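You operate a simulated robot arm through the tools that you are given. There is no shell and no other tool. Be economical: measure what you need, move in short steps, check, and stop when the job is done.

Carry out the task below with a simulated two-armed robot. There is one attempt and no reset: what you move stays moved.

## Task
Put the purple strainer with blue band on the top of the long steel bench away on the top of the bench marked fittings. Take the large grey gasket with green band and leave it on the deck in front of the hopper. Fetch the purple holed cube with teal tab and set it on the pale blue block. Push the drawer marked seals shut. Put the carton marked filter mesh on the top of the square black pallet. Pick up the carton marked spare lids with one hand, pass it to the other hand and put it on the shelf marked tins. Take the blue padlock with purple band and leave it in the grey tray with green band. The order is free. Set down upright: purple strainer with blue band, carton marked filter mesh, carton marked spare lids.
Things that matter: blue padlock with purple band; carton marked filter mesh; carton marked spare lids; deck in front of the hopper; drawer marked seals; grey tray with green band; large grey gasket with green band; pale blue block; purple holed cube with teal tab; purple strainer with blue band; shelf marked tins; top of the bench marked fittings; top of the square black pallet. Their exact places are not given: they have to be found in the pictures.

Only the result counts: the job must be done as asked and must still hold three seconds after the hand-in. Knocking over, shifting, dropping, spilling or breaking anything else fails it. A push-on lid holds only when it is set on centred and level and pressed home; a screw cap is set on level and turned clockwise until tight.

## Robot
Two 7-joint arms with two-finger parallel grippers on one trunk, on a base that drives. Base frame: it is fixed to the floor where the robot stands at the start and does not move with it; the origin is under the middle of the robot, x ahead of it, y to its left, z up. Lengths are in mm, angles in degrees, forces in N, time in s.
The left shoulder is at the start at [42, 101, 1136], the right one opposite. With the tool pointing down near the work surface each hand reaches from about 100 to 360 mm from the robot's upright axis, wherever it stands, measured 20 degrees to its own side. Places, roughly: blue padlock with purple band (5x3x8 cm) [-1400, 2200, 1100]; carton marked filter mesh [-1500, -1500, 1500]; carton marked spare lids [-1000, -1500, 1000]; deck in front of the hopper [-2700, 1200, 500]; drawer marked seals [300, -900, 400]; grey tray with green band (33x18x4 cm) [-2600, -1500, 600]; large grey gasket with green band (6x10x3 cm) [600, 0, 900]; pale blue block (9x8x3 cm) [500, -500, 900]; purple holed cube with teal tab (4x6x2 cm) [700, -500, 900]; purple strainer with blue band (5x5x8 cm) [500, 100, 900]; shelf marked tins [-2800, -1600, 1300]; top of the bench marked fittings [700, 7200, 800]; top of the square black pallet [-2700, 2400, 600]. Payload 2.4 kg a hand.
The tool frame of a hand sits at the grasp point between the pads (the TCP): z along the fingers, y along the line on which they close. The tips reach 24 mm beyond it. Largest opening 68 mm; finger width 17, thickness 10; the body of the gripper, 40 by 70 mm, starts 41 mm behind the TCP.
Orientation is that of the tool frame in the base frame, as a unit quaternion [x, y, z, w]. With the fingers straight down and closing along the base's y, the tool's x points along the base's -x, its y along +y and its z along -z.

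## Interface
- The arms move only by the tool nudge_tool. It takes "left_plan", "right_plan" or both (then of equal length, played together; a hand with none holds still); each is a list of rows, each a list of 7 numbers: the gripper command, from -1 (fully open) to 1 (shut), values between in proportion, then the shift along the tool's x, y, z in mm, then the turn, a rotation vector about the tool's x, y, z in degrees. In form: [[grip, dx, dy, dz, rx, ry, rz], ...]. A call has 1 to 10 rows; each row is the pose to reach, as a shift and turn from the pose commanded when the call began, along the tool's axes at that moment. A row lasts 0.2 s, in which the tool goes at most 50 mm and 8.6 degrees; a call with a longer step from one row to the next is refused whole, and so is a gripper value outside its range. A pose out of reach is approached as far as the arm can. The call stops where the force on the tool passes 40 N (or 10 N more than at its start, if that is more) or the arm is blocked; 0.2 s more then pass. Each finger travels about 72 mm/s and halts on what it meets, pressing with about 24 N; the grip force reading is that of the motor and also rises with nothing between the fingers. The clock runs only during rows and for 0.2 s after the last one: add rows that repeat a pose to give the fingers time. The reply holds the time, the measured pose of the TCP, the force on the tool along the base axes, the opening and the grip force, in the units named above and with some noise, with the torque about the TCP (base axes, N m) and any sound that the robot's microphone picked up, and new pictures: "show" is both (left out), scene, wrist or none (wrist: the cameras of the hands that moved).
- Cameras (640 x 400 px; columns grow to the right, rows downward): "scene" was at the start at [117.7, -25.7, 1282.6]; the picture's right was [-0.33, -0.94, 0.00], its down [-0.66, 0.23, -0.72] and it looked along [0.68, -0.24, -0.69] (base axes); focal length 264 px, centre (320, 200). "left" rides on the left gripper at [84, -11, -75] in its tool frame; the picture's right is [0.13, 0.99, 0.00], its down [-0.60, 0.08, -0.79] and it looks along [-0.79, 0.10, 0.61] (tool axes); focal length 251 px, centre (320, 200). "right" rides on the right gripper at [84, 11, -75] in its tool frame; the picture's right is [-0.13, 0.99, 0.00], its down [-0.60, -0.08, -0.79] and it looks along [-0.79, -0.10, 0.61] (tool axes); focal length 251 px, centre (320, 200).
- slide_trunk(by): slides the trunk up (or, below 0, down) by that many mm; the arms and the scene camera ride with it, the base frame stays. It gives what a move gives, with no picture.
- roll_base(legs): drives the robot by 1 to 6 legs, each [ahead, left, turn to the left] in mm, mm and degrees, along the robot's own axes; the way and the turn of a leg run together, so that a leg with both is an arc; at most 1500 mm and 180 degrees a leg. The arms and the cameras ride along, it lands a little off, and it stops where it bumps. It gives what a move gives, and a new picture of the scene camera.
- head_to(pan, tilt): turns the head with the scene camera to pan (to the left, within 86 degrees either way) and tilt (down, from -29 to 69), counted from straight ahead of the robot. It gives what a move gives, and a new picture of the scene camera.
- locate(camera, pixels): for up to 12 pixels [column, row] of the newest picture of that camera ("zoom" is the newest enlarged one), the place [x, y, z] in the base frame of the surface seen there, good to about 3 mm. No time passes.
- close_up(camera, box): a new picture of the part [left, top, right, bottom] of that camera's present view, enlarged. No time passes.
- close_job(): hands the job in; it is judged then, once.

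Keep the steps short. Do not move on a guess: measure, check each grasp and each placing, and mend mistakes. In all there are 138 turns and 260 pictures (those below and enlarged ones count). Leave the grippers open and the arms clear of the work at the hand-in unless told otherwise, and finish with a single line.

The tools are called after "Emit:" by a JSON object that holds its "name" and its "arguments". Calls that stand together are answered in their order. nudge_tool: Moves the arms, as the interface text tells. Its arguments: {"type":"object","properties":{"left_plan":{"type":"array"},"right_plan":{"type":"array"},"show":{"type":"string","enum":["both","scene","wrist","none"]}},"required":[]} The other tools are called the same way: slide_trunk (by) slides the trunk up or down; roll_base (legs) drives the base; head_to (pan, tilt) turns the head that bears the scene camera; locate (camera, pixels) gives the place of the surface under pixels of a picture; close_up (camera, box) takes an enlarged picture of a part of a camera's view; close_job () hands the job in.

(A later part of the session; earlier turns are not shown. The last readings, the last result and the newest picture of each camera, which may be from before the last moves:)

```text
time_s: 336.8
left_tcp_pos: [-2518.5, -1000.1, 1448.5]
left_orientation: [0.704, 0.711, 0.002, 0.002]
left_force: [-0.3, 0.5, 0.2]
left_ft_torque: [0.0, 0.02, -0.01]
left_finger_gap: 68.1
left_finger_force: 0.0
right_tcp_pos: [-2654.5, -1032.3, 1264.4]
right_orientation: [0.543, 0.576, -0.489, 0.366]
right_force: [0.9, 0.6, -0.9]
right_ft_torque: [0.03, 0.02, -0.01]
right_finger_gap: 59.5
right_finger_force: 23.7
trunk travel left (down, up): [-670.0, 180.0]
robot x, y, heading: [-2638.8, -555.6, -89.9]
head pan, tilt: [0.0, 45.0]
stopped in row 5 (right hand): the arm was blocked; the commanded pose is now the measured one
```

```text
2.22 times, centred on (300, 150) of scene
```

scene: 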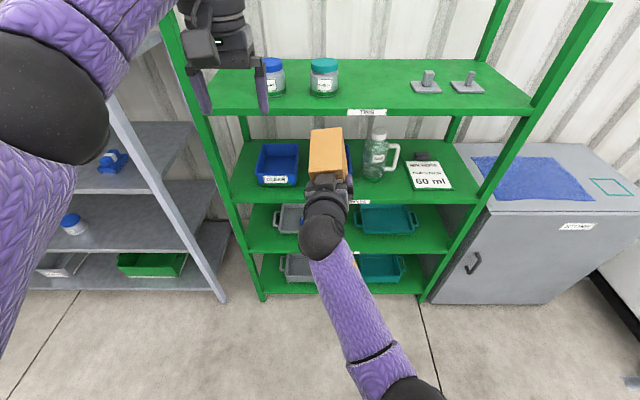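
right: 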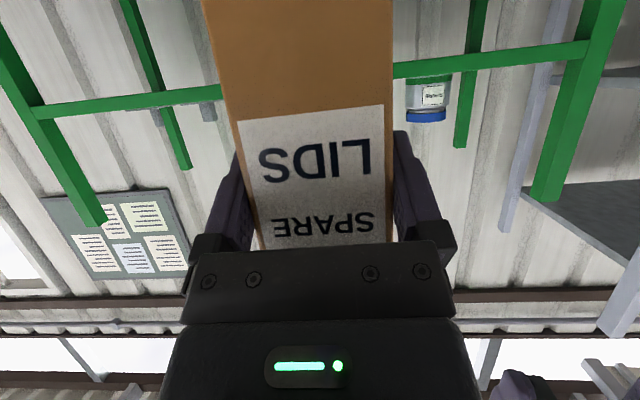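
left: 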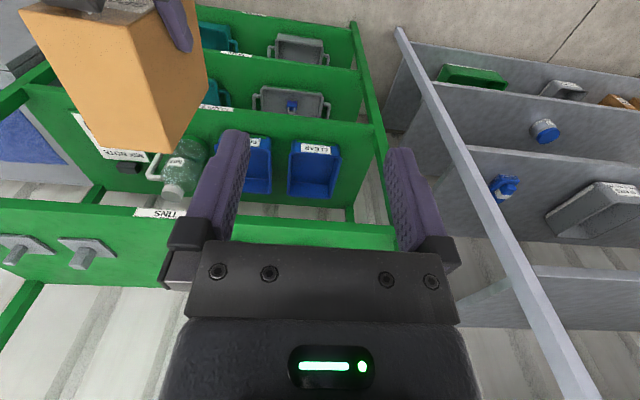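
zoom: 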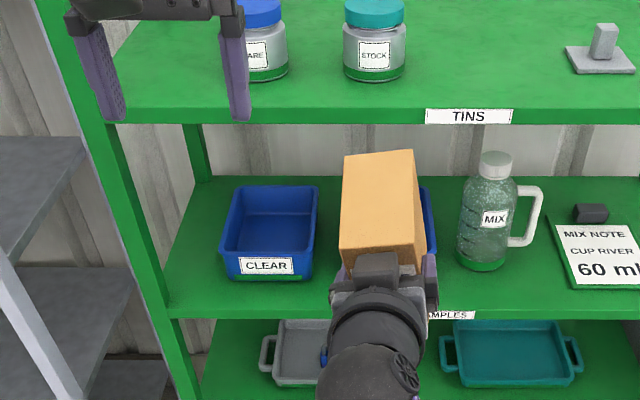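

Crossing inward runs into the wrist limit. The right hand was fine further right, so I'll hold the carton lower and nearer at lateral -100 (pitch 60°) and let the left hand come over.

Emit:
{"name": "nudge_tool", "arguments": {"right_plan": [[1, 5, -20, 3, -1.5, 2.9, 1.5], [1, 11, -40, 6, -2.9, 5.8, 2.9], [1, 16, -60, 9, -4.4, 8.8, 4.4], [1, 21, -81, 12, -5.8, 11.7, 5.8], [1, 35, -82, -10, -7.3, 14.6, 7.3], [1, 48, -82, -33, -7.3, 14.6, 7.3], [1, 62, -83, -56, -7.3, 14.6, 7.3], [1, 75, -83, -78, -7.3, 14.6, 7.3], [1, 75, -83, -78, -7.3, 14.6, 7.3]], "show": "scene"}}

Emit:
{"name": "close_up", "arguments": {"camera": "scene", "box": [290, 120, 450, 260]}}

```text
time_s: 338.8
left_tcp_pos: [-2516.9, -1000.5, 1448.3]
left_orientation: [0.703, 0.711, 0.003, 0.002]
left_force: [0.0, -1.0, -0.4]
left_ft_torque: [-0.02, -0.01, 0.04]
left_finger_gap: 68.0
left_finger_force: 0.0
right_tcp_pos: [-2734.2, -929.7, 1225.9]
right_orientation: [0.612, 0.613, -0.35, 0.356]
right_force: [-0.4, -1.5, -1.6]
right_ft_torque: [0.04, 0.0, -0.01]
right_finger_gap: 59.8
right_finger_force: 24.2
trunk travel left (down, up): [-670.0, 180.0]
robot x, y, heading: [-2637.4, -560.3, -89.8]
head pan, tilt: [0.0, 45.0]
```

scene: 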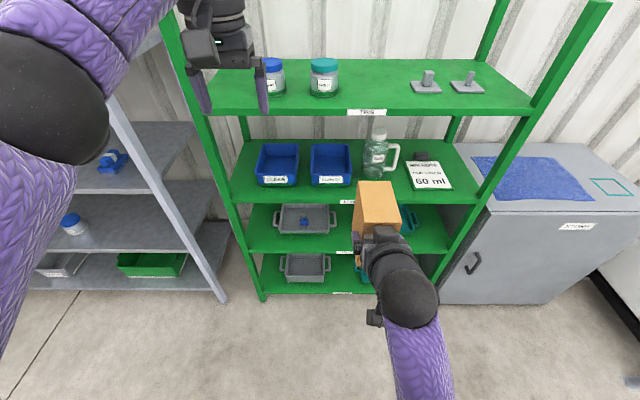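

```text
2.86 times, centred on (370, 190) of scene
```

zoom: 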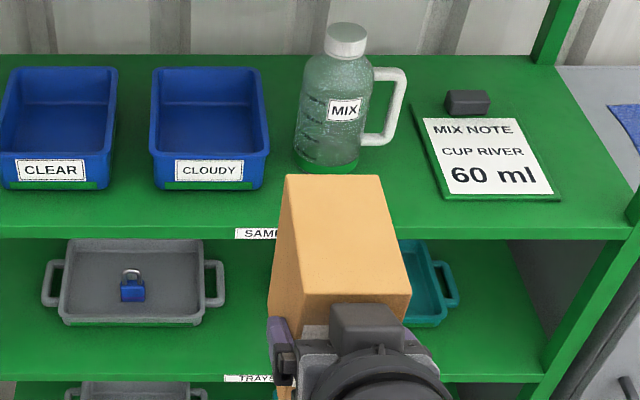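

The right hand is clean at (-2734,-930,1226). Measuring the carton's top.

Emit:
{"name": "locate", "arguments": {"camera": "zoom", "pixels": [[290, 180], [378, 182], [275, 288], [405, 290], [335, 235], [275, 305], [350, 310]]}}

```text
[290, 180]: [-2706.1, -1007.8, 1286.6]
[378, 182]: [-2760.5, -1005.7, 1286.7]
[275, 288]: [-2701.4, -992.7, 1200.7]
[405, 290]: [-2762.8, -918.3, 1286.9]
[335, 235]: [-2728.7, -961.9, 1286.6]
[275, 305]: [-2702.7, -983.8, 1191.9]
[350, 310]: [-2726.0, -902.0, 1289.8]
```

The carton is level: top 1286.7, centre x=-2734, y from -915 to -1009. The left hand goes above it first.

Emit:
{"name": "nudge_tool", "arguments": {"left_plan": [[-1, 5, -40, 10, 0, 0, 0], [-1, 10, -80, 20, 0, 0, 0], [-1, 15, -120, 35, 0, 0, 0], [-1, 20, -160, 55, 0, 0, 0], [-1, 25, -195, 80, 0, 0, 0], [-1, 30, -217, 104, 0, 0, 0], [-1, 30, -217, 104, 0, 0, 0]], "show": "both"}}

Emit:
{"name": "close_up", "arguments": {"camera": "scene", "box": [290, 60, 470, 220]}}

```text
time_s: 340.4
left_tcp_pos: [-2714.4, -964.1, 1350.4]
left_orientation: [0.703, 0.711, 0.003, 0.003]
left_force: [0.5, -0.5, -0.2]
left_ft_torque: [0.02, 0.03, 0.01]
left_finger_gap: 68.3
left_finger_force: 0.0
left hand out of reach, approached as far as the arm can: row 5, 6, 7
right_tcp_pos: [-2733.6, -931.3, 1225.7]
right_orientation: [0.612, 0.613, -0.35, 0.356]
right_force: [-0.3, 0.1, -1.1]
right_ft_torque: [0.04, -0.02, -0.02]
right_finger_gap: 59.8
right_finger_force: 23.6
trunk travel left (down, up): [-670.0, 180.0]
robot x, y, heading: [-2634.0, -555.1, -89.9]
head pan, tilt: [0.0, 45.0]
```

scene: 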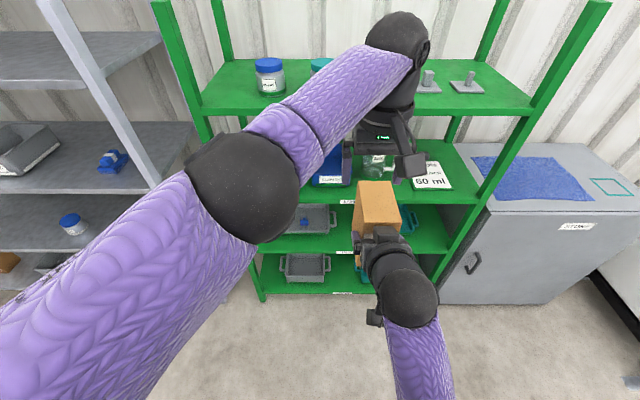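
left: 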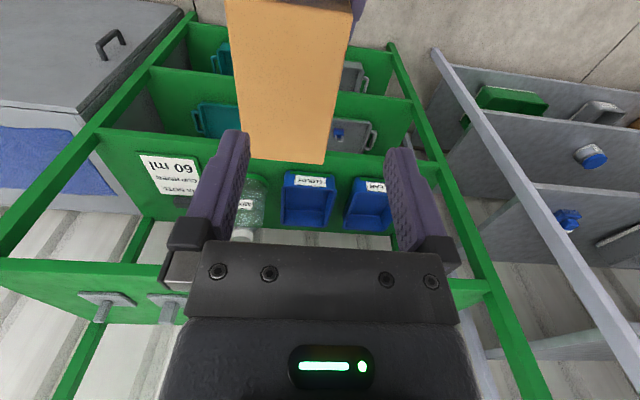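

```text
2.50 times, centred on (380, 140) of scene
```

zoom: 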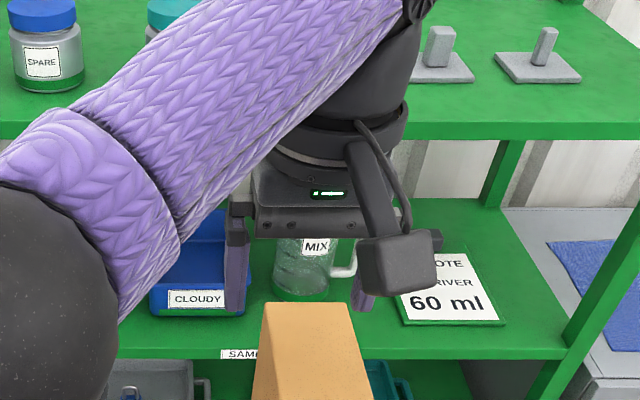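

The left hand is 20 mm short in x at this height. I'll bring the carton 25 mm left instead and align.

Emit:
{"name": "nudge_tool", "arguments": {"right_plan": [[1, 0, 13, 0, 0, 0, 0], [1, 0, 25, 0, 0, 0, 0], [1, 0, 25, 0, 0, 0, 0]], "left_plan": [[-1, 0, 0, 15, 0, 0, 0], [-1, -4, 5, 25, 0, 0, 0], [-1, -4, 5, 30, 0, 0, 0]], "show": "wrist"}}

Emit:
{"name": "locate", "arguments": {"camera": "left", "pixels": [[240, 100], [330, 100], [285, 150], [250, 150], [320, 155]]}}

Emit:
{"name": "close_up", "arguments": {"camera": "left", "box": [180, 20, 460, 260]}}

```text
time_s: 341.2
left_tcp_pos: [-2708.6, -967.3, 1319.5]
left_orientation: [0.703, 0.711, 0.003, 0.002]
left_force: [-0.5, 0.7, 0.0]
left_ft_torque: [-0.01, -0.01, 0.01]
left_finger_gap: 68.0
left_finger_force: 0.1
right_tcp_pos: [-2727.0, -932.1, 1218.4]
right_orientation: [0.6, 0.625, -0.372, 0.334]
right_force: [-0.7, -0.5, -0.9]
right_ft_torque: [0.03, 0.0, 0.03]
right_finger_gap: 59.5
right_finger_force: 23.9
trunk travel left (down, up): [-670.0, 180.0]
robot x, y, heading: [-2634.4, -557.4, -89.9]
head pan, tilt: [0.0, 45.0]
```

right: 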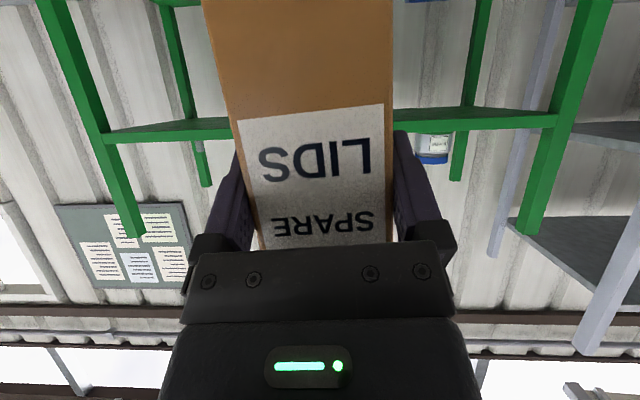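
left: 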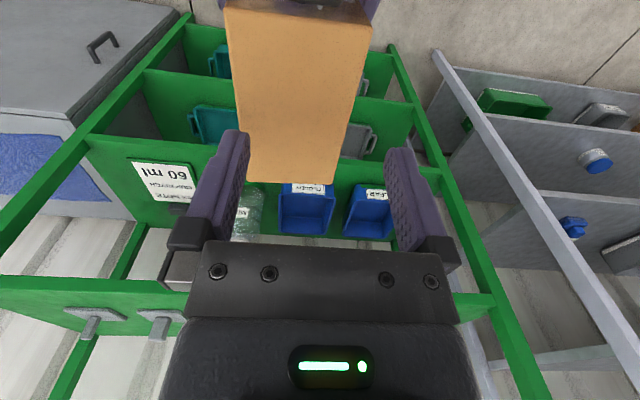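

```text
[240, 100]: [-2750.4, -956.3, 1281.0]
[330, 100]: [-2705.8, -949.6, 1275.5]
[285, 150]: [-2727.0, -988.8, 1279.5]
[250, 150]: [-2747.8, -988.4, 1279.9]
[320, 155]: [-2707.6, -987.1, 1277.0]
```

```text
1.67 times, centred on (320, 140) of left
```

zoom: 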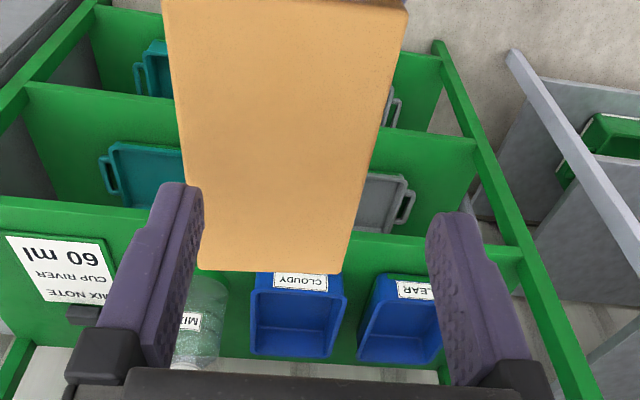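

The carton can't go further left, so I'll instead lower the pair by 33 mm (better reach for the left hand) and restore the right's pitch. The left follows to x=-2734.

Emit:
{"name": "nudge_tool", "arguments": {"right_plan": [[1, 11, -2, 4, -0.8, 0, 1.6], [1, 22, -4, 7, -1.6, -0.2, 3.3], [1, 32, -5, 11, -1.6, -0.2, 3.3], [1, 32, -5, 11, -1.6, -0.2, 3.3], [1, 32, -5, 11, -1.6, -0.2, 3.3], [1, 32, -5, 11, -1.6, -0.2, 3.3]], "left_plan": [[-1, 0, 0, 0, 0, 0, 0], [-1, 0, 0, 0, 0, 0, 0], [-1, 0, 0, 22, 0, 0, 0], [-1, -2, -12, 44, 0, 0, 0], [-1, -3, -26, 44, 0, 0, 0], [-1, -3, -26, 44, 0, 0, 0]], "show": "wrist"}}

Emit:
{"name": "close_up", "arguments": {"camera": "left", "box": [180, 20, 460, 260]}}

Emit:
{"name": "locate", "arguments": {"camera": "zoom", "pixels": [[190, 150], [380, 150], [210, 240], [340, 240], [270, 60], [270, 200]]}}

```text
time_s: 342.6
left_tcp_pos: [-2717.1, -962.9, 1277.3]
left_orientation: [0.703, 0.711, 0.002, 0.002]
left_force: [-0.7, -0.3, 0.4]
left_ft_torque: [0.01, -0.02, 0.04]
left_finger_gap: 67.9
left_finger_force: 0.2
left hand out of reach, approached as far as the arm can: row 4, 5, 6
right_tcp_pos: [-2725.0, -926.0, 1190.2]
right_orientation: [0.62, 0.602, -0.345, 0.367]
right_force: [0.6, -0.5, -0.4]
right_ft_torque: [0.04, 0.0, -0.03]
right_finger_gap: 59.7
right_finger_force: 23.6
trunk travel left (down, up): [-670.0, 180.0]
robot x, y, heading: [-2641.1, -558.4, -89.9]
head pan, tilt: [0.0, 45.0]
```

right: 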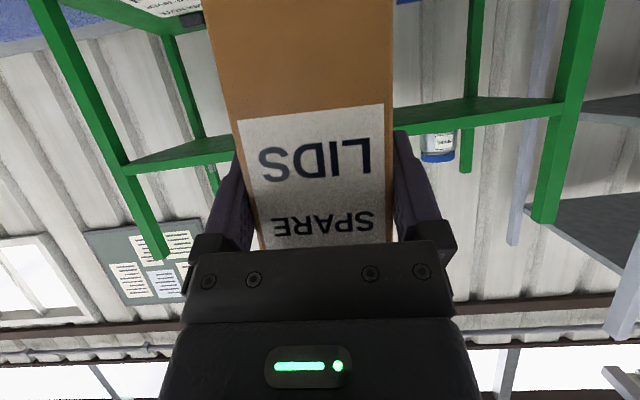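
left: 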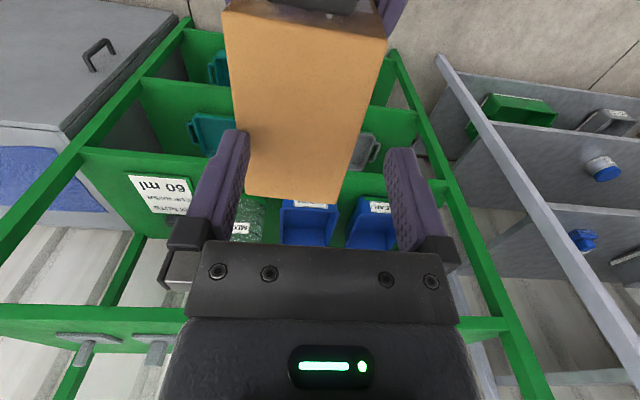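

```text
1.67 times, centred on (320, 140) of left
```

zoom: 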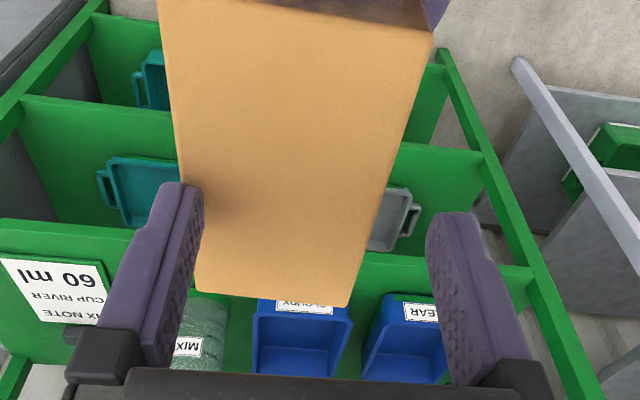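

```text
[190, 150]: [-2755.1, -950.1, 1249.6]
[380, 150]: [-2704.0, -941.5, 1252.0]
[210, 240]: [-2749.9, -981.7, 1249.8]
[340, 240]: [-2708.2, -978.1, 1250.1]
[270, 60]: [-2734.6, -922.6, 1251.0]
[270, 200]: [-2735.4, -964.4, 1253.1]
```

The left hand stops 13 mm short because it crosses inward too far. Further forward both have more room: the right goes to (-2703,-987,1190), the left above (-2703,-1007,1290).

Emit:
{"name": "nudge_tool", "arguments": {"left_plan": [[-1, 0, 4, -30, 0, 0, 0], [-1, -15, 8, -40, 0, 0, 0], [-1, -30, 14, -40, 0, 0, 0], [-1, -44, 14, -30, 0, 0, 0], [-1, -44, 14, -13, 0, 0, 0], [-1, -44, 14, -13, 0, 0, 0]], "right_plan": [[1, 0, 0, 0, 0, 0, 0], [1, -10, 7, 18, 0.3, 0.1, -0.7], [1, -20, 15, 35, 0.5, 0.3, -1.5], [1, -30, 22, 53, 0.8, 0.4, -2.2], [1, -30, 22, 53, 0.8, 0.4, -2.2], [1, -30, 22, 53, 0.8, 0.4, -2.2]], "show": "wrist"}}

Emit:
{"name": "close_up", "arguments": {"camera": "left", "box": [180, 20, 460, 260]}}

Emit:
{"name": "locate", "arguments": {"camera": "zoom", "pixels": [[220, 150], [380, 150], [220, 200], [340, 200], [270, 60], [280, 150]]}}

```text
time_s: 344.2
left_tcp_pos: [-2686.8, -987.5, 1285.7]
left_orientation: [0.703, 0.711, 0.002, 0.005]
left_force: [-1.2, -0.1, 0.0]
left_ft_torque: [-0.04, 0.0, -0.01]
left_finger_gap: 68.0
left_finger_force: 0.1
left hand out of reach, approached as far as the arm can: row 2, 3, 4, 5, 6
right_tcp_pos: [-2723.5, -984.7, 1181.3]
right_orientation: [0.602, 0.625, -0.373, 0.328]
right_force: [-1.1, -0.1, -2.0]
right_ft_torque: [0.0, 0.0, 0.0]
right_finger_gap: 59.9
right_finger_force: 24.4
trunk travel left (down, up): [-670.0, 180.0]
robot x, y, heading: [-2637.8, -555.6, -89.9]
head pan, tilt: [0.0, 45.0]
stopped in row 6 (right hand): the arm was blocked; the commanded pose is now the measured one
```

right: 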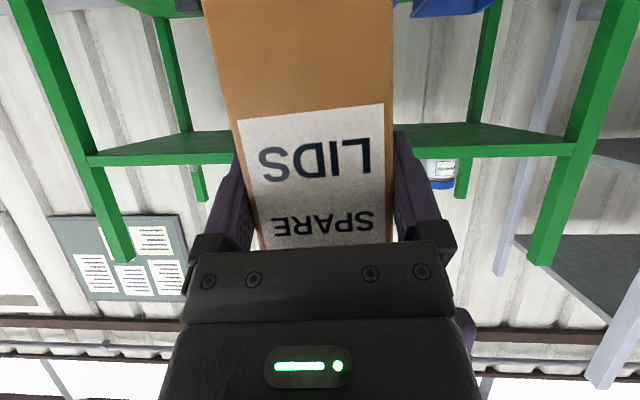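
left: 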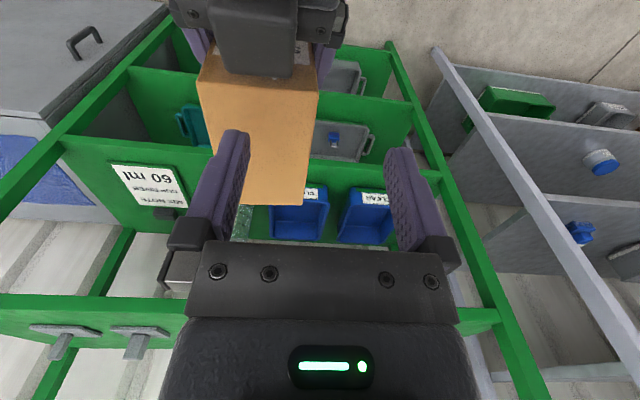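

```text
1.67 times, centred on (320, 140) of left
```

zoom: 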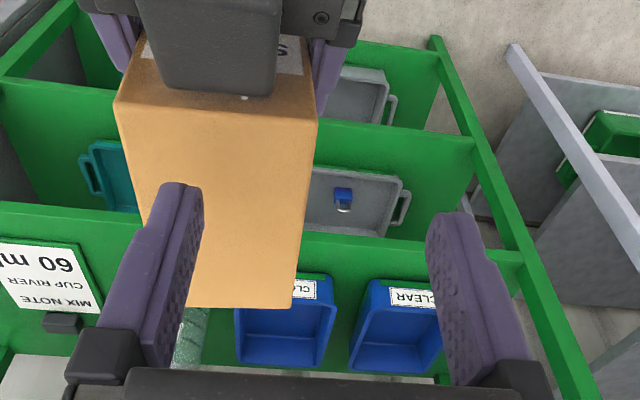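

```text
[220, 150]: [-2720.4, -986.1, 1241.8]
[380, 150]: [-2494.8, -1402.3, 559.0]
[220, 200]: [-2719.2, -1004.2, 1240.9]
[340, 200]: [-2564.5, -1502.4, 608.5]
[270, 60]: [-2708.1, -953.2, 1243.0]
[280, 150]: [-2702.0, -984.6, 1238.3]
```

Left's reach is the limit while vertical. Pitching the left hand 15° forward gains 50 mm, and gripping at the carton's far end keeps its camera off the right hand. Re-posing: right back to (-2734,-925,1190) at 68°; left up and pitched 15°.

Emit:
{"name": "nudge_tool", "arguments": {"left_plan": [[-1, 0, 0, -35, 0, -5, 0], [-1, -2, 0, -60, 0, -10, 0], [-1, -5, 0, -60, 0, -15, 0], [-1, -5, 0, -60, 0, -15, 0], [-1, -5, 0, -60, 0, -15, 0]], "right_plan": [[1, 5, -6, -10, -0.5, -2, 0.9], [1, 10, -11, -25, -1, -4, 1.8], [1, 17, -11, -40, -1.5, -6, 2.7], [1, 23, -11, -56, -2, -8.5, 3.6], [1, 23, -11, -56, -2, -8.5, 3.6]], "show": "both"}}

Emit:
{"name": "locate", "arguments": {"camera": "left", "pixels": [[250, 80], [320, 80], [285, 80], [290, 110], [260, 110], [285, 40]]}}

```text
time_s: 345.4
left_tcp_pos: [-2687.8, -993.3, 1345.2]
left_orientation: [0.697, 0.705, -0.089, 0.096]
left_force: [0.1, -0.6, 1.5]
left_ft_torque: [-0.02, -0.03, 0.0]
left_finger_gap: 68.0
left_finger_force: 0.1
right_tcp_pos: [-2733.7, -924.2, 1190.1]
right_orientation: [0.586, 0.587, -0.394, 0.396]
right_force: [0.5, 0.1, -1.4]
right_ft_torque: [0.06, 0.01, 0.01]
right_finger_gap: 59.8
right_finger_force: 24.1
trunk travel left (down, up): [-670.0, 180.0]
robot x, y, heading: [-2634.7, -559.0, -89.9]
head pan, tilt: [0.0, 45.0]
```

scene: 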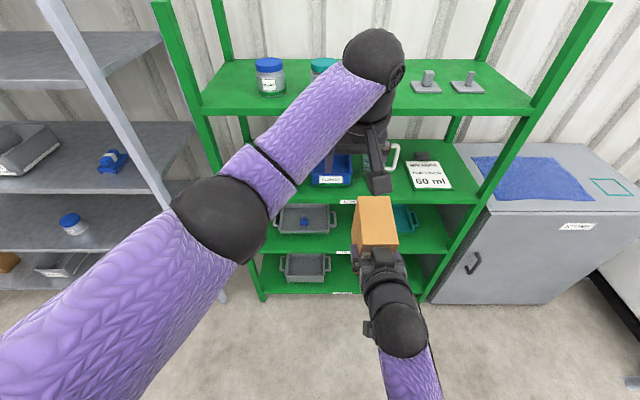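
right: 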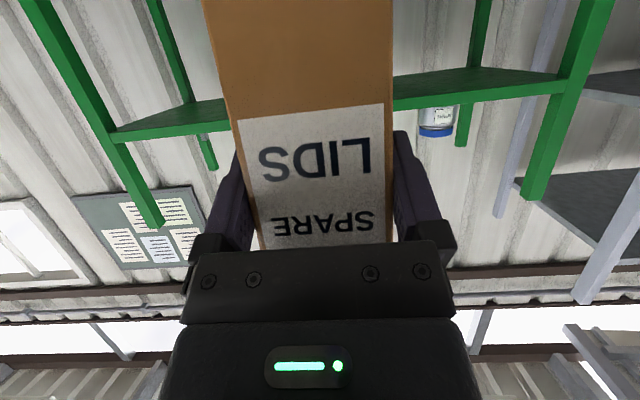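
left: 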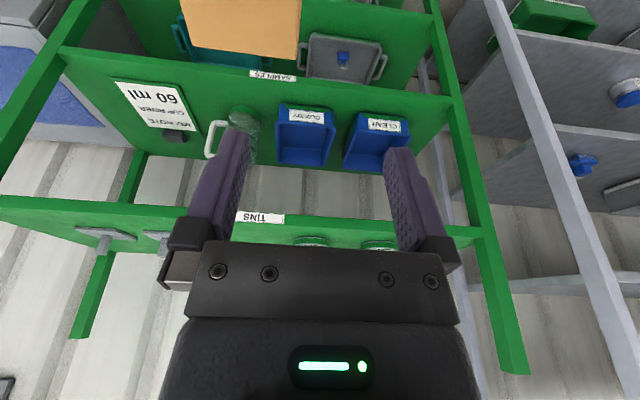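

```text
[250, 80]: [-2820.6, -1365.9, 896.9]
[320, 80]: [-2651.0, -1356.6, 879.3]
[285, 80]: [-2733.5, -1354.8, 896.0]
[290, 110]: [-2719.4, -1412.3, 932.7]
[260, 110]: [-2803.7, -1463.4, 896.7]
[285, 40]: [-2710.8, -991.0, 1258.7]
```

Both poses are exact now. The left goes to the pre-grasp above the carton's far end (-2734,-967,1298).

Emit:
{"name": "nudge_tool", "arguments": {"left_plan": [[-1, 12, -15, 0, 0, 0, 0], [-1, 25, -31, 10, 0, 0, 0], [-1, 37, -46, 25, 0, 0, 0], [-1, 37, -46, 38, 0, 0, 0], [-1, 37, -46, 38, 0, 0, 0]], "show": "both"}}

Emit:
{"name": "close_up", "arguments": {"camera": "left", "box": [180, 20, 460, 260]}}

Emit:
{"name": "locate", "arguments": {"camera": "left", "pixels": [[270, 100], [350, 100], [310, 100], [270, 60], [350, 60]]}}

```text
time_s: 346.6
left_tcp_pos: [-2733.7, -968.0, 1297.7]
left_orientation: [0.698, 0.704, -0.089, 0.096]
left_force: [-0.3, -0.2, 0.2]
left_ft_torque: [-0.01, 0.0, -0.02]
left_finger_gap: 67.9
left_finger_force: 0.1
right_tcp_pos: [-2733.1, -922.0, 1189.9]
right_orientation: [0.587, 0.588, -0.393, 0.395]
right_force: [-0.3, 0.3, -1.3]
right_ft_torque: [0.04, 0.03, 0.0]
right_finger_gap: 59.8
right_finger_force: 24.2
trunk travel left (down, up): [-670.0, 180.0]
robot x, y, heading: [-2634.9, -558.1, -89.6]
head pan, tilt: [0.0, 45.0]
```

scene: 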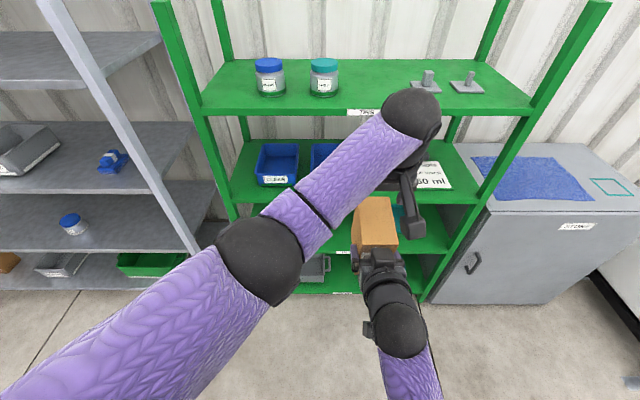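
left: 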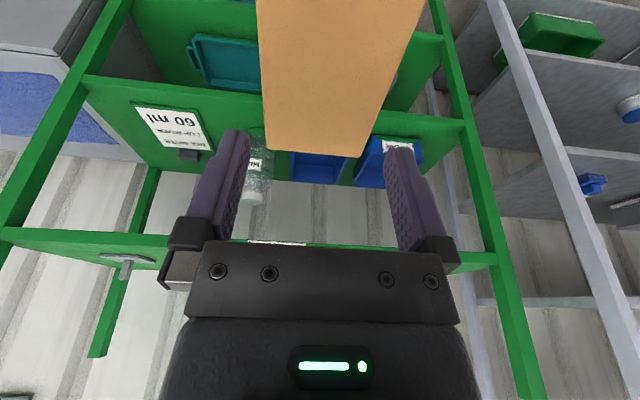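

```text
1.67 times, centred on (320, 140) of left
```

zoom: 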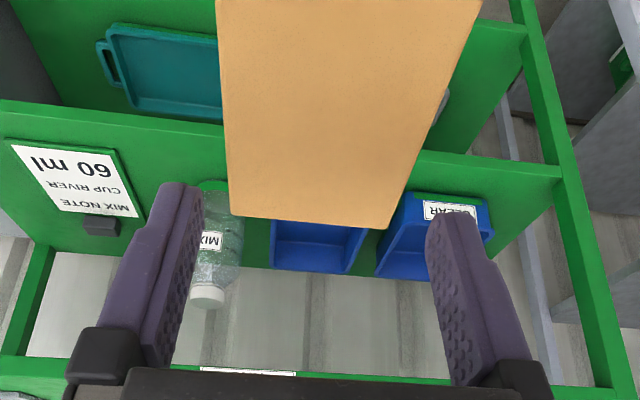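

```text
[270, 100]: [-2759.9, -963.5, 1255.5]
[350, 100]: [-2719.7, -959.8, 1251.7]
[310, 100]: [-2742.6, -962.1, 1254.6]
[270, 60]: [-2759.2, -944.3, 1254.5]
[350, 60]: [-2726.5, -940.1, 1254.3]
```

Well centred (x=-2733). Descending 55 mm along the fingers and closing.

Emit:
{"name": "nudge_tool", "arguments": {"left_plan": [[-1, 0, 0, 18, 0, 0, 0], [-1, 0, 0, 36, 0, 0, 0], [-1, 0, 0, 55, 0, 0, 0], [-1, 0, 0, 55, 0, 0, 0]], "show": "scene"}}

Emit:
{"name": "nudge_tool", "arguments": {"left_plan": [[-0.5, 0, 0, 0, 0, 0, 0], [0.2, 0, 0, 0, 0, 0, 0], [1, 0, 0, 0, 0, 0, 0], [1, 0, 0, 0, 0, 0, 0], [1, 0, 0, 0, 0, 0, 0]], "show": "wrist"}}

```text
time_s: 347.6
left_tcp_pos: [-2733.5, -981.2, 1244.6]
left_orientation: [0.698, 0.704, -0.089, 0.096]
left_force: [0.8, -0.7, 0.2]
left_ft_torque: [0.02, 0.0, -0.02]
left_finger_gap: 68.1
left_finger_force: 0.0
right_tcp_pos: [-2733.8, -922.6, 1191.0]
right_orientation: [0.586, 0.587, -0.394, 0.395]
right_force: [0.4, -0.3, -0.8]
right_ft_torque: [0.04, 0.0, 0.0]
right_finger_gap: 59.6
right_finger_force: 23.7
trunk travel left (down, up): [-670.0, 180.0]
robot x, y, heading: [-2639.2, -559.7, -89.7]
head pan, tilt: [0.0, 45.0]
```

scene: 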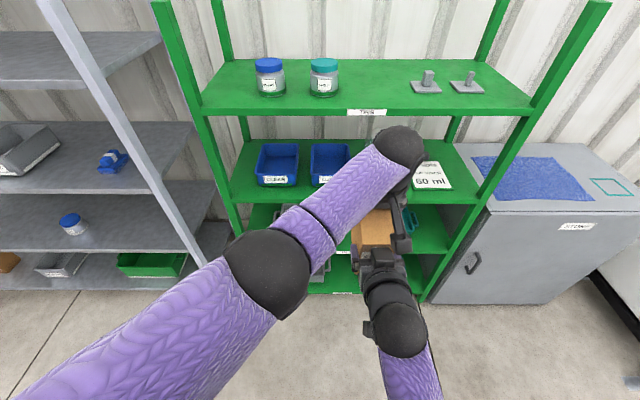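

```text
time_s: 348.8
left_tcp_pos: [-2734.3, -981.1, 1244.6]
left_orientation: [0.697, 0.704, -0.09, 0.096]
left_force: [1.1, -5.2, -0.7]
left_ft_torque: [-0.17, 0.42, -0.22]
left_finger_gap: 59.7
left_finger_force: 23.8
right_tcp_pos: [-2734.0, -923.1, 1190.1]
right_orientation: [0.586, 0.587, -0.393, 0.396]
right_force: [0.2, 4.7, -0.2]
right_ft_torque: [-0.13, -0.46, 0.19]
right_finger_gap: 59.7
right_finger_force: 24.4
trunk travel left (down, up): [-670.0, 180.0]
robot x, y, heading: [-2636.0, -555.0, -89.8]
head pan, tilt: [0.0, 45.0]
```

left: 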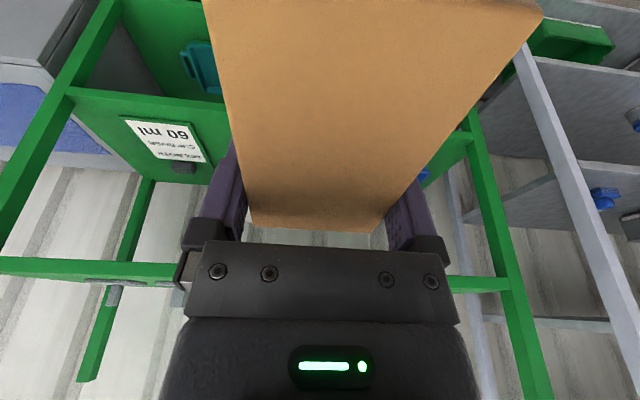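

Both hands hold it. Now the right opens and slides down along the carton to get clear.

Emit:
{"name": "nudge_tool", "arguments": {"right_plan": [[0, 0, 0, 0, 0, 0, 0], [-1, 0, 0, 0, 0, 0, 0], [-1, 0, 0, 0, 0, 0, 0], [-1, 20, 0, 11, 0, 0, 0], [-1, 45, 0, 26, 0, 0, 0], [-1, 75, 0, 43, 0, 0, 0], [-1, 110, 0, 55, 0, 0, 0], [-1, 135, -20, 40, 0, 0, 0]], "show": "both"}}

```text
time_s: 350.6
left_tcp_pos: [-2733.7, -980.8, 1245.7]
left_orientation: [0.698, 0.704, -0.088, 0.097]
left_force: [0.3, -0.4, 0.1]
left_ft_torque: [-0.06, -0.02, 0.02]
left_finger_gap: 59.9
left_finger_force: 23.5
right_tcp_pos: [-2756.9, -912.6, 1052.7]
right_orientation: [0.583, 0.589, -0.397, 0.394]
right_force: [-0.3, 0.9, 0.1]
right_ft_torque: [-0.02, -0.04, 0.0]
right_finger_gap: 68.1
right_finger_force: 0.0
trunk travel left (down, up): [-670.0, 180.0]
robot x, y, heading: [-2637.2, -557.8, -89.7]
head pan, tilt: [0.0, 45.0]
```

scene: 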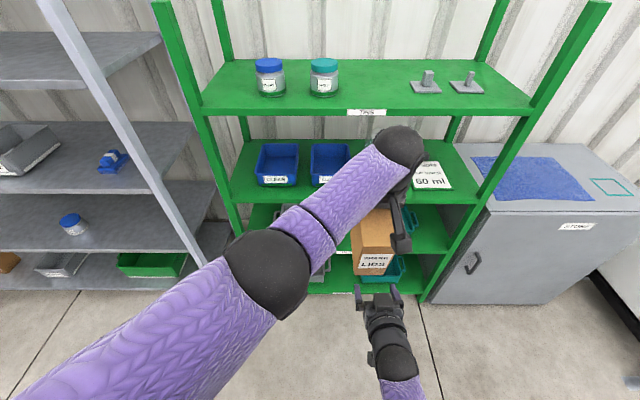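
right: 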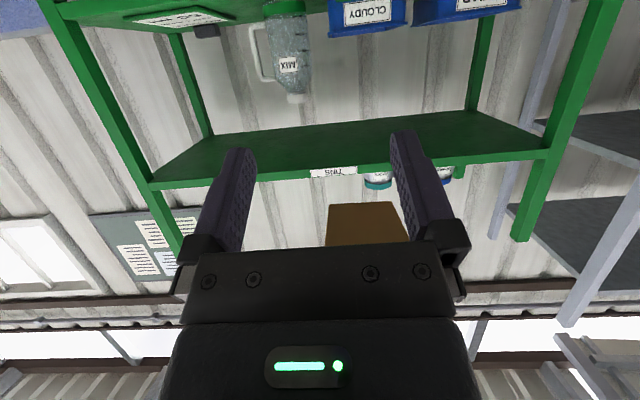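

The carton is now in the left hand alone. I'll fold the right hand away to the right side (vertical), and level the carton (left pitch 15°→7°).

Emit:
{"name": "nudge_tool", "arguments": {"right_plan": [[-1, 0, -40, -10, 0, 5, 0], [-1, 5, -80, -25, 0, 13, 0], [-1, 0, -110, -60, 0, 21, 0], [-1, -5, -135, -90, 0, 29, 0], [-1, -10, -155, -120, 0, 37, 0], [-1, -15, -170, -150, 0, 45, 0], [-1, -20, -180, -180, 0, 53, 0], [-1, -27, -180, -200, 0, 61, 0], [-1, -27, -180, -200, 0, 68, 0]], "left_plan": [[1, 0, 0, 0, 0, 0, 0], [1, 0, 0, 0, 0, 0, 0], [1, 0, 0, 0, 0, 0, 0], [1, 0, 0, 0, 0, 0, 0], [1, 0, 0, 0, 0, 0, 0], [1, 0, 0, 0, 0, 2, 0], [1, 0, 0, 0, 0, 4, 0], [1, 0, 0, 0, 0, 6, 0], [1, 0, 0, 0, 0, 8, 0]], "show": "scene"}}

Emit:
{"name": "locate", "arguments": {"camera": "scene", "pixels": [[324, 92], [340, 70], [412, 85], [375, 100], [375, 85], [370, 70], [370, 113], [427, 75], [510, 130], [570, 120]]}}

```text
time_s: 352.6
left_tcp_pos: [-2737.8, -976.7, 1242.3]
left_orientation: [0.713, 0.697, -0.047, 0.055]
left_force: [-0.7, 0.6, 0.5]
left_ft_torque: [-0.09, 0.02, 0.01]
left_finger_gap: 59.6
left_finger_force: 23.9
left hand out of reach, approached as far as the arm can: row 8, 9
right_tcp_pos: [-2933.8, -737.0, 1150.8]
right_orientation: [0.705, 0.709, 0.003, 0.0]
right_force: [0.3, -0.3, 0.6]
right_ft_torque: [-0.02, -0.01, 0.01]
right_finger_gap: 68.0
right_finger_force: 0.0
trunk travel left (down, up): [-670.0, 180.0]
robot x, y, heading: [-2633.7, -557.7, -89.8]
head pan, tilt: [0.0, 45.0]
```

scene: 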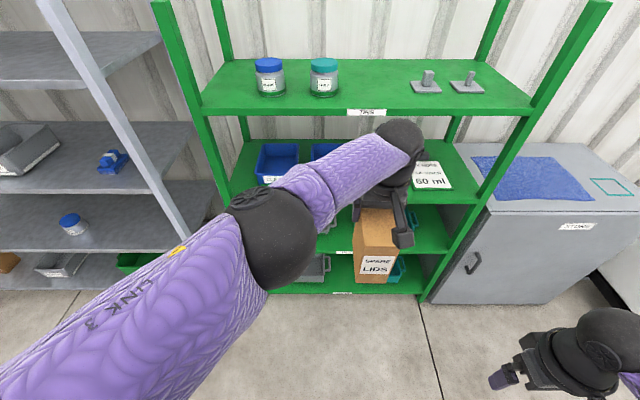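

```text
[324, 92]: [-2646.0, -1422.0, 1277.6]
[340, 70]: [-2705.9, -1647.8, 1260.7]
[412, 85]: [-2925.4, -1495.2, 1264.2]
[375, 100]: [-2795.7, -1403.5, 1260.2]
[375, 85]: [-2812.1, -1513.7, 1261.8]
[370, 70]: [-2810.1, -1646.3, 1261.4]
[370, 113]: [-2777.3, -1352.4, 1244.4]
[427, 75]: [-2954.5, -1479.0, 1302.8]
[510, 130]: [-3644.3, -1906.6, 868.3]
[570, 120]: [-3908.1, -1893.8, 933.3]
```

TINS shelf top is z≈1261, free at x≈-2790. Raising the trunk 150, re-centring the left hand, then rolling to the shelf.

Emit:
{"name": "slide_trunk", "arguments": {"by": 150}}

Emit:
{"name": "nudge_tool", "arguments": {"left_plan": [[1, -1, 36, -10, 0, 0, 0], [1, -3, 72, -20, 0, 0, 0], [1, -4, 108, -30, 0, 0, 0], [1, -6, 144, -40, 0, 0, 0], [1, -6, 144, -40, 0, 0, 0]], "show": "none"}}

Emit:
{"name": "roll_base", "arguments": {"legs": [[0, -196, 0], [400, 0, 0]]}}

Emit:
{"name": "head_to", "arguments": {"pan": 5, "tilt": 50}}

```text
time_s: 354.4
left_tcp_pos: [-2736.2, -976.4, 1394.3]
left_orientation: [0.713, 0.697, -0.048, 0.057]
left_force: [-0.6, 0.0, -1.1]
left_ft_torque: [-0.02, 0.02, -0.02]
left_finger_gap: 59.5
left_finger_force: 23.6
right_tcp_pos: [-2933.0, -736.0, 1300.0]
right_orientation: [0.706, 0.708, 0.002, 0.001]
right_force: [0.7, 0.0, -0.2]
right_ft_torque: [-0.02, 0.0, -0.04]
right_finger_gap: 68.2
right_finger_force: 0.1
trunk travel left (down, up): [-820.0, 29.0]
robot x, y, heading: [-2631.9, -560.3, -90.0]
head pan, tilt: [0.0, 45.0]
```

```text
time_s: 355.6
left_tcp_pos: [-2594.1, -977.3, 1436.9]
left_orientation: [0.713, 0.698, -0.048, 0.056]
left_force: [0.2, 0.3, -0.1]
left_ft_torque: [-0.02, 0.0, -0.01]
left_finger_gap: 59.6
left_finger_force: 24.2
right_tcp_pos: [-2935.2, -735.4, 1299.9]
right_orientation: [0.706, 0.708, 0.002, 0.001]
right_force: [-0.2, -0.4, 0.2]
right_ft_torque: [-0.02, 0.0, 0.03]
right_finger_gap: 68.2
right_finger_force: 0.1
trunk travel left (down, up): [-820.0, 29.0]
robot x, y, heading: [-2636.2, -556.5, -89.8]
head pan, tilt: [0.0, 45.0]
```

```text
time_s: 359.2
left_tcp_pos: [-2787.3, -1380.9, 1437.5]
left_orientation: [0.712, 0.698, -0.048, 0.056]
left_force: [-0.1, 0.2, -0.9]
left_ft_torque: [-0.03, 0.02, 0.0]
left_finger_gap: 59.8
left_finger_force: 24.4
right_tcp_pos: [-3125.9, -1140.8, 1300.1]
right_orientation: [0.706, 0.709, 0.002, 0.001]
right_force: [0.8, 0.8, -0.1]
right_ft_torque: [0.03, -0.01, 0.0]
right_finger_gap: 68.1
right_finger_force: 0.1
trunk travel left (down, up): [-820.0, 29.0]
robot x, y, heading: [-2828.4, -959.7, -89.9]
head pan, tilt: [0.0, 45.0]
```

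scene: 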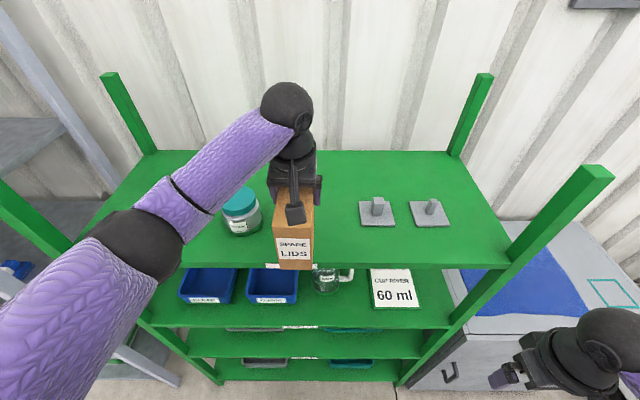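

```text
time_s: 359.9
left_tcp_pos: [-2786.2, -1380.7, 1438.4]
left_orientation: [0.712, 0.698, -0.048, 0.057]
left_force: [-0.7, 0.9, -1.1]
left_ft_torque: [-0.05, -0.01, -0.02]
left_finger_gap: 59.9
left_finger_force: 24.0
right_tcp_pos: [-3126.3, -1141.5, 1299.6]
right_orientation: [0.705, 0.709, 0.002, 0.0]
right_force: [-0.3, -0.8, 0.3]
right_ft_torque: [-0.01, 0.02, 0.0]
right_finger_gap: 67.9
right_finger_force: 0.1
trunk travel left (down, up): [-820.0, 29.0]
robot x, y, heading: [-2829.4, -961.9, -89.5]
head pan, tilt: [5.0, 50.0]
```

scene: 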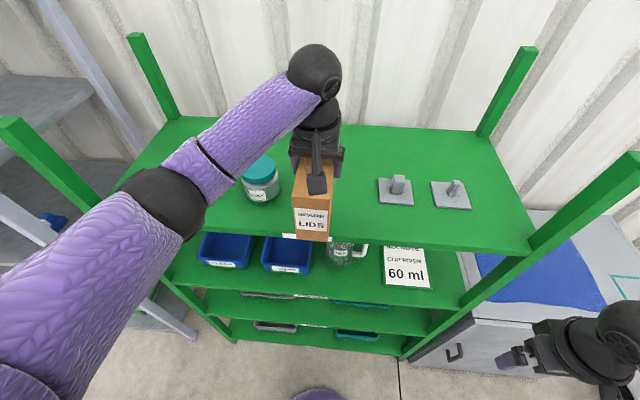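

Checking how upright the carton hangs (front-face top vs bottom).

Emit:
{"name": "locate", "arguments": {"camera": "scene", "pixels": [[302, 200], [302, 232], [326, 200], [326, 235], [312, 239], [300, 203], [328, 206]]}}

Emit:
{"name": "roll_base", "arguments": {"legs": [[110, 0, 0]]}}

Emit:
{"name": "close_up", "arguments": {"camera": "scene", "box": [230, 80, 430, 260]}}

```text
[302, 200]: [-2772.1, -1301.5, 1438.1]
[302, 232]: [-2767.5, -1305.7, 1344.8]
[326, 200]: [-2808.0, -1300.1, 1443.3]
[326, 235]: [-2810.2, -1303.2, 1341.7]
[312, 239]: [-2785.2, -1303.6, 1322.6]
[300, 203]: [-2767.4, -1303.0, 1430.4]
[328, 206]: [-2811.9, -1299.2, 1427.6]
```

```text
time_s: 361.1
left_tcp_pos: [-2785.5, -1492.6, 1438.4]
left_orientation: [0.712, 0.698, -0.047, 0.057]
left_force: [0.5, 0.2, -1.5]
left_ft_torque: [0.0, -0.02, -0.01]
left_finger_gap: 59.5
left_finger_force: 24.0
right_tcp_pos: [-3126.7, -1249.8, 1300.3]
right_orientation: [0.706, 0.708, 0.002, 0.0]
right_force: [-0.6, 0.2, -0.2]
right_ft_torque: [0.02, 0.03, 0.01]
right_finger_gap: 67.9
right_finger_force: 0.1
trunk travel left (down, up): [-820.0, 29.0]
robot x, y, heading: [-2828.8, -1070.2, -89.7]
head pan, tilt: [5.0, 50.0]
```

scene: 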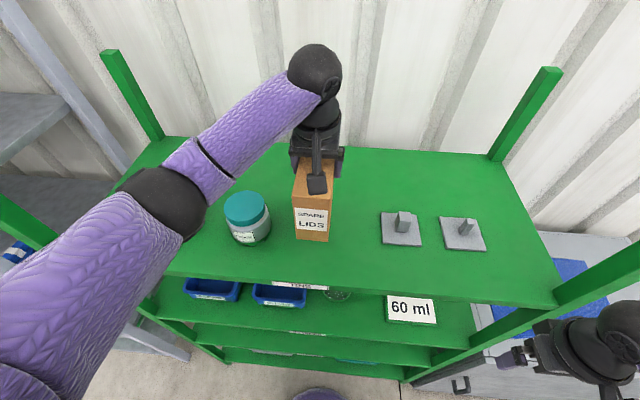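

```text
2.22 times, centred on (330, 170) of scene
```

zoom: 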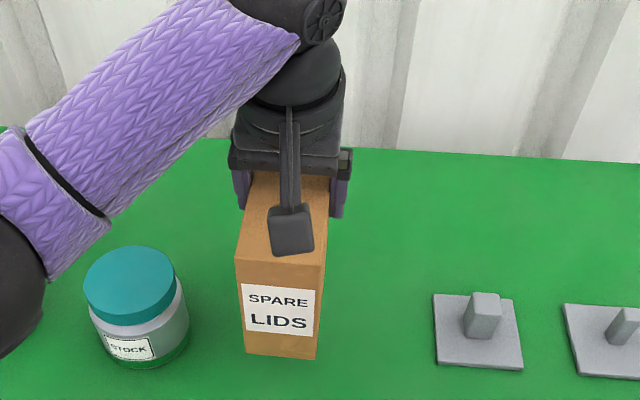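

It's within 2° of upright and clear of the jar. Lowering 54 mm, then to contact.

Emit:
{"name": "nudge_tool", "arguments": {"left_plan": [[1, 3, 0, 20, 0, 0, 0], [1, 6, 0, 40, 0, 1, 0], [1, 8, 0, 53, 0, 2, 0], [1, 8.5, 0, 56, 0, 2, 0], [1, 9, 0, 59, 0, 2, 0], [1, 9, 0, 59, 0, 2, 0]], "show": "none"}}

```text
time_s: 362.5
left_tcp_pos: [-2783.7, -1489.9, 1378.4]
left_orientation: [0.713, 0.699, -0.039, 0.046]
left_force: [3.6, -5.2, 29.6]
left_ft_torque: [-0.02, 0.42, 0.0]
left_finger_gap: 59.7
left_finger_force: 23.6
right_tcp_pos: [-3125.5, -1248.4, 1300.6]
right_orientation: [0.705, 0.709, 0.002, 0.001]
right_force: [0.4, -0.4, 0.4]
right_ft_torque: [0.0, 0.02, 0.02]
right_finger_gap: 67.8
right_finger_force: 0.0
trunk travel left (down, up): [-820.0, 29.0]
robot x, y, heading: [-2829.3, -1070.9, -89.6]
head pan, tilt: [5.0, 50.0]
```

It stands on the shelf (30 N). Easing, opening, and lifting off.

Emit:
{"name": "nudge_tool", "arguments": {"left_plan": [[1, 0, 0, -1, 0, 0, 0], [0.4, 0, 0, -1, 0, 0, 0], [-0.2, 0, 0, -1, 0, 0, 0], [-1, 0, 0, -1, 0, 0, 0], [-1, 0, 0, -1, 0, 0, 0], [-1, 0, 0, -30, 0, 0, 0], [-1, 0, 0, -65, 0, 0, 0], [-1, 0, 0, -100, 0, 0, 0]], "show": "none"}}

Emit:
{"name": "roll_base", "arguments": {"legs": [[-350, 0, 0]]}}

Emit:
{"name": "close_up", "arguments": {"camera": "scene", "box": [200, 60, 460, 260]}}

```text
time_s: 364.3
left_tcp_pos: [-2786.0, -1477.4, 1476.3]
left_orientation: [0.713, 0.699, -0.035, 0.043]
left_force: [0.3, 0.1, 0.4]
left_ft_torque: [0.03, -0.04, 0.02]
left_finger_gap: 68.0
left_finger_force: 0.1
right_tcp_pos: [-3126.8, -1251.7, 1300.1]
right_orientation: [0.706, 0.709, 0.003, 0.001]
right_force: [-0.4, 0.1, -0.6]
right_ft_torque: [-0.03, -0.01, 0.01]
right_finger_gap: 68.3
right_finger_force: 0.0
trunk travel left (down, up): [-820.0, 29.0]
robot x, y, heading: [-2830.1, -1073.2, -89.7]
head pan, tilt: [5.0, 50.0]
```

```text
time_s: 366.6
left_tcp_pos: [-2789.8, -1124.0, 1476.0]
left_orientation: [0.713, 0.699, -0.035, 0.045]
left_force: [0.6, -0.5, -0.8]
left_ft_torque: [-0.02, -0.03, 0.01]
left_finger_gap: 68.0
left_finger_force: 0.1
right_tcp_pos: [-3127.1, -896.0, 1300.1]
right_orientation: [0.705, 0.709, 0.002, -0.001]
right_force: [0.0, -0.1, 0.5]
right_ft_torque: [0.01, -0.01, -0.02]
right_finger_gap: 68.2
right_finger_force: 0.0
trunk travel left (down, up): [-820.0, 29.0]
robot x, y, heading: [-2827.5, -717.9, -89.8]
head pan, tilt: [5.0, 50.0]
```

scene: 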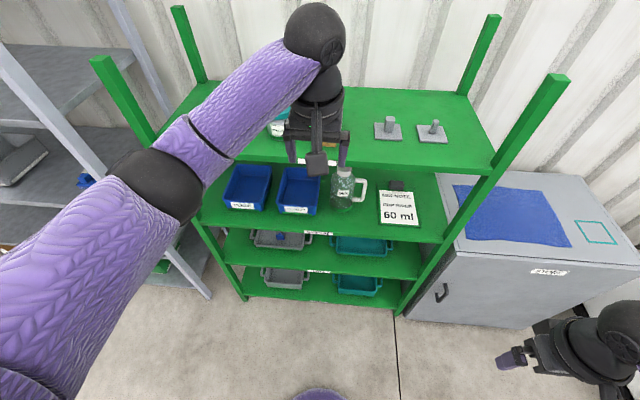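

```text
2.00 times, centred on (330, 160) of scene
```

zoom: 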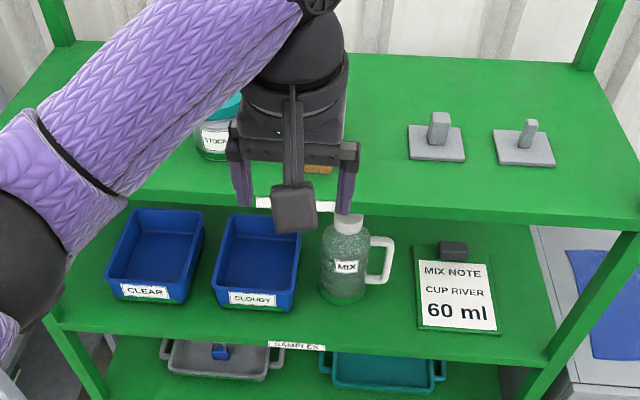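

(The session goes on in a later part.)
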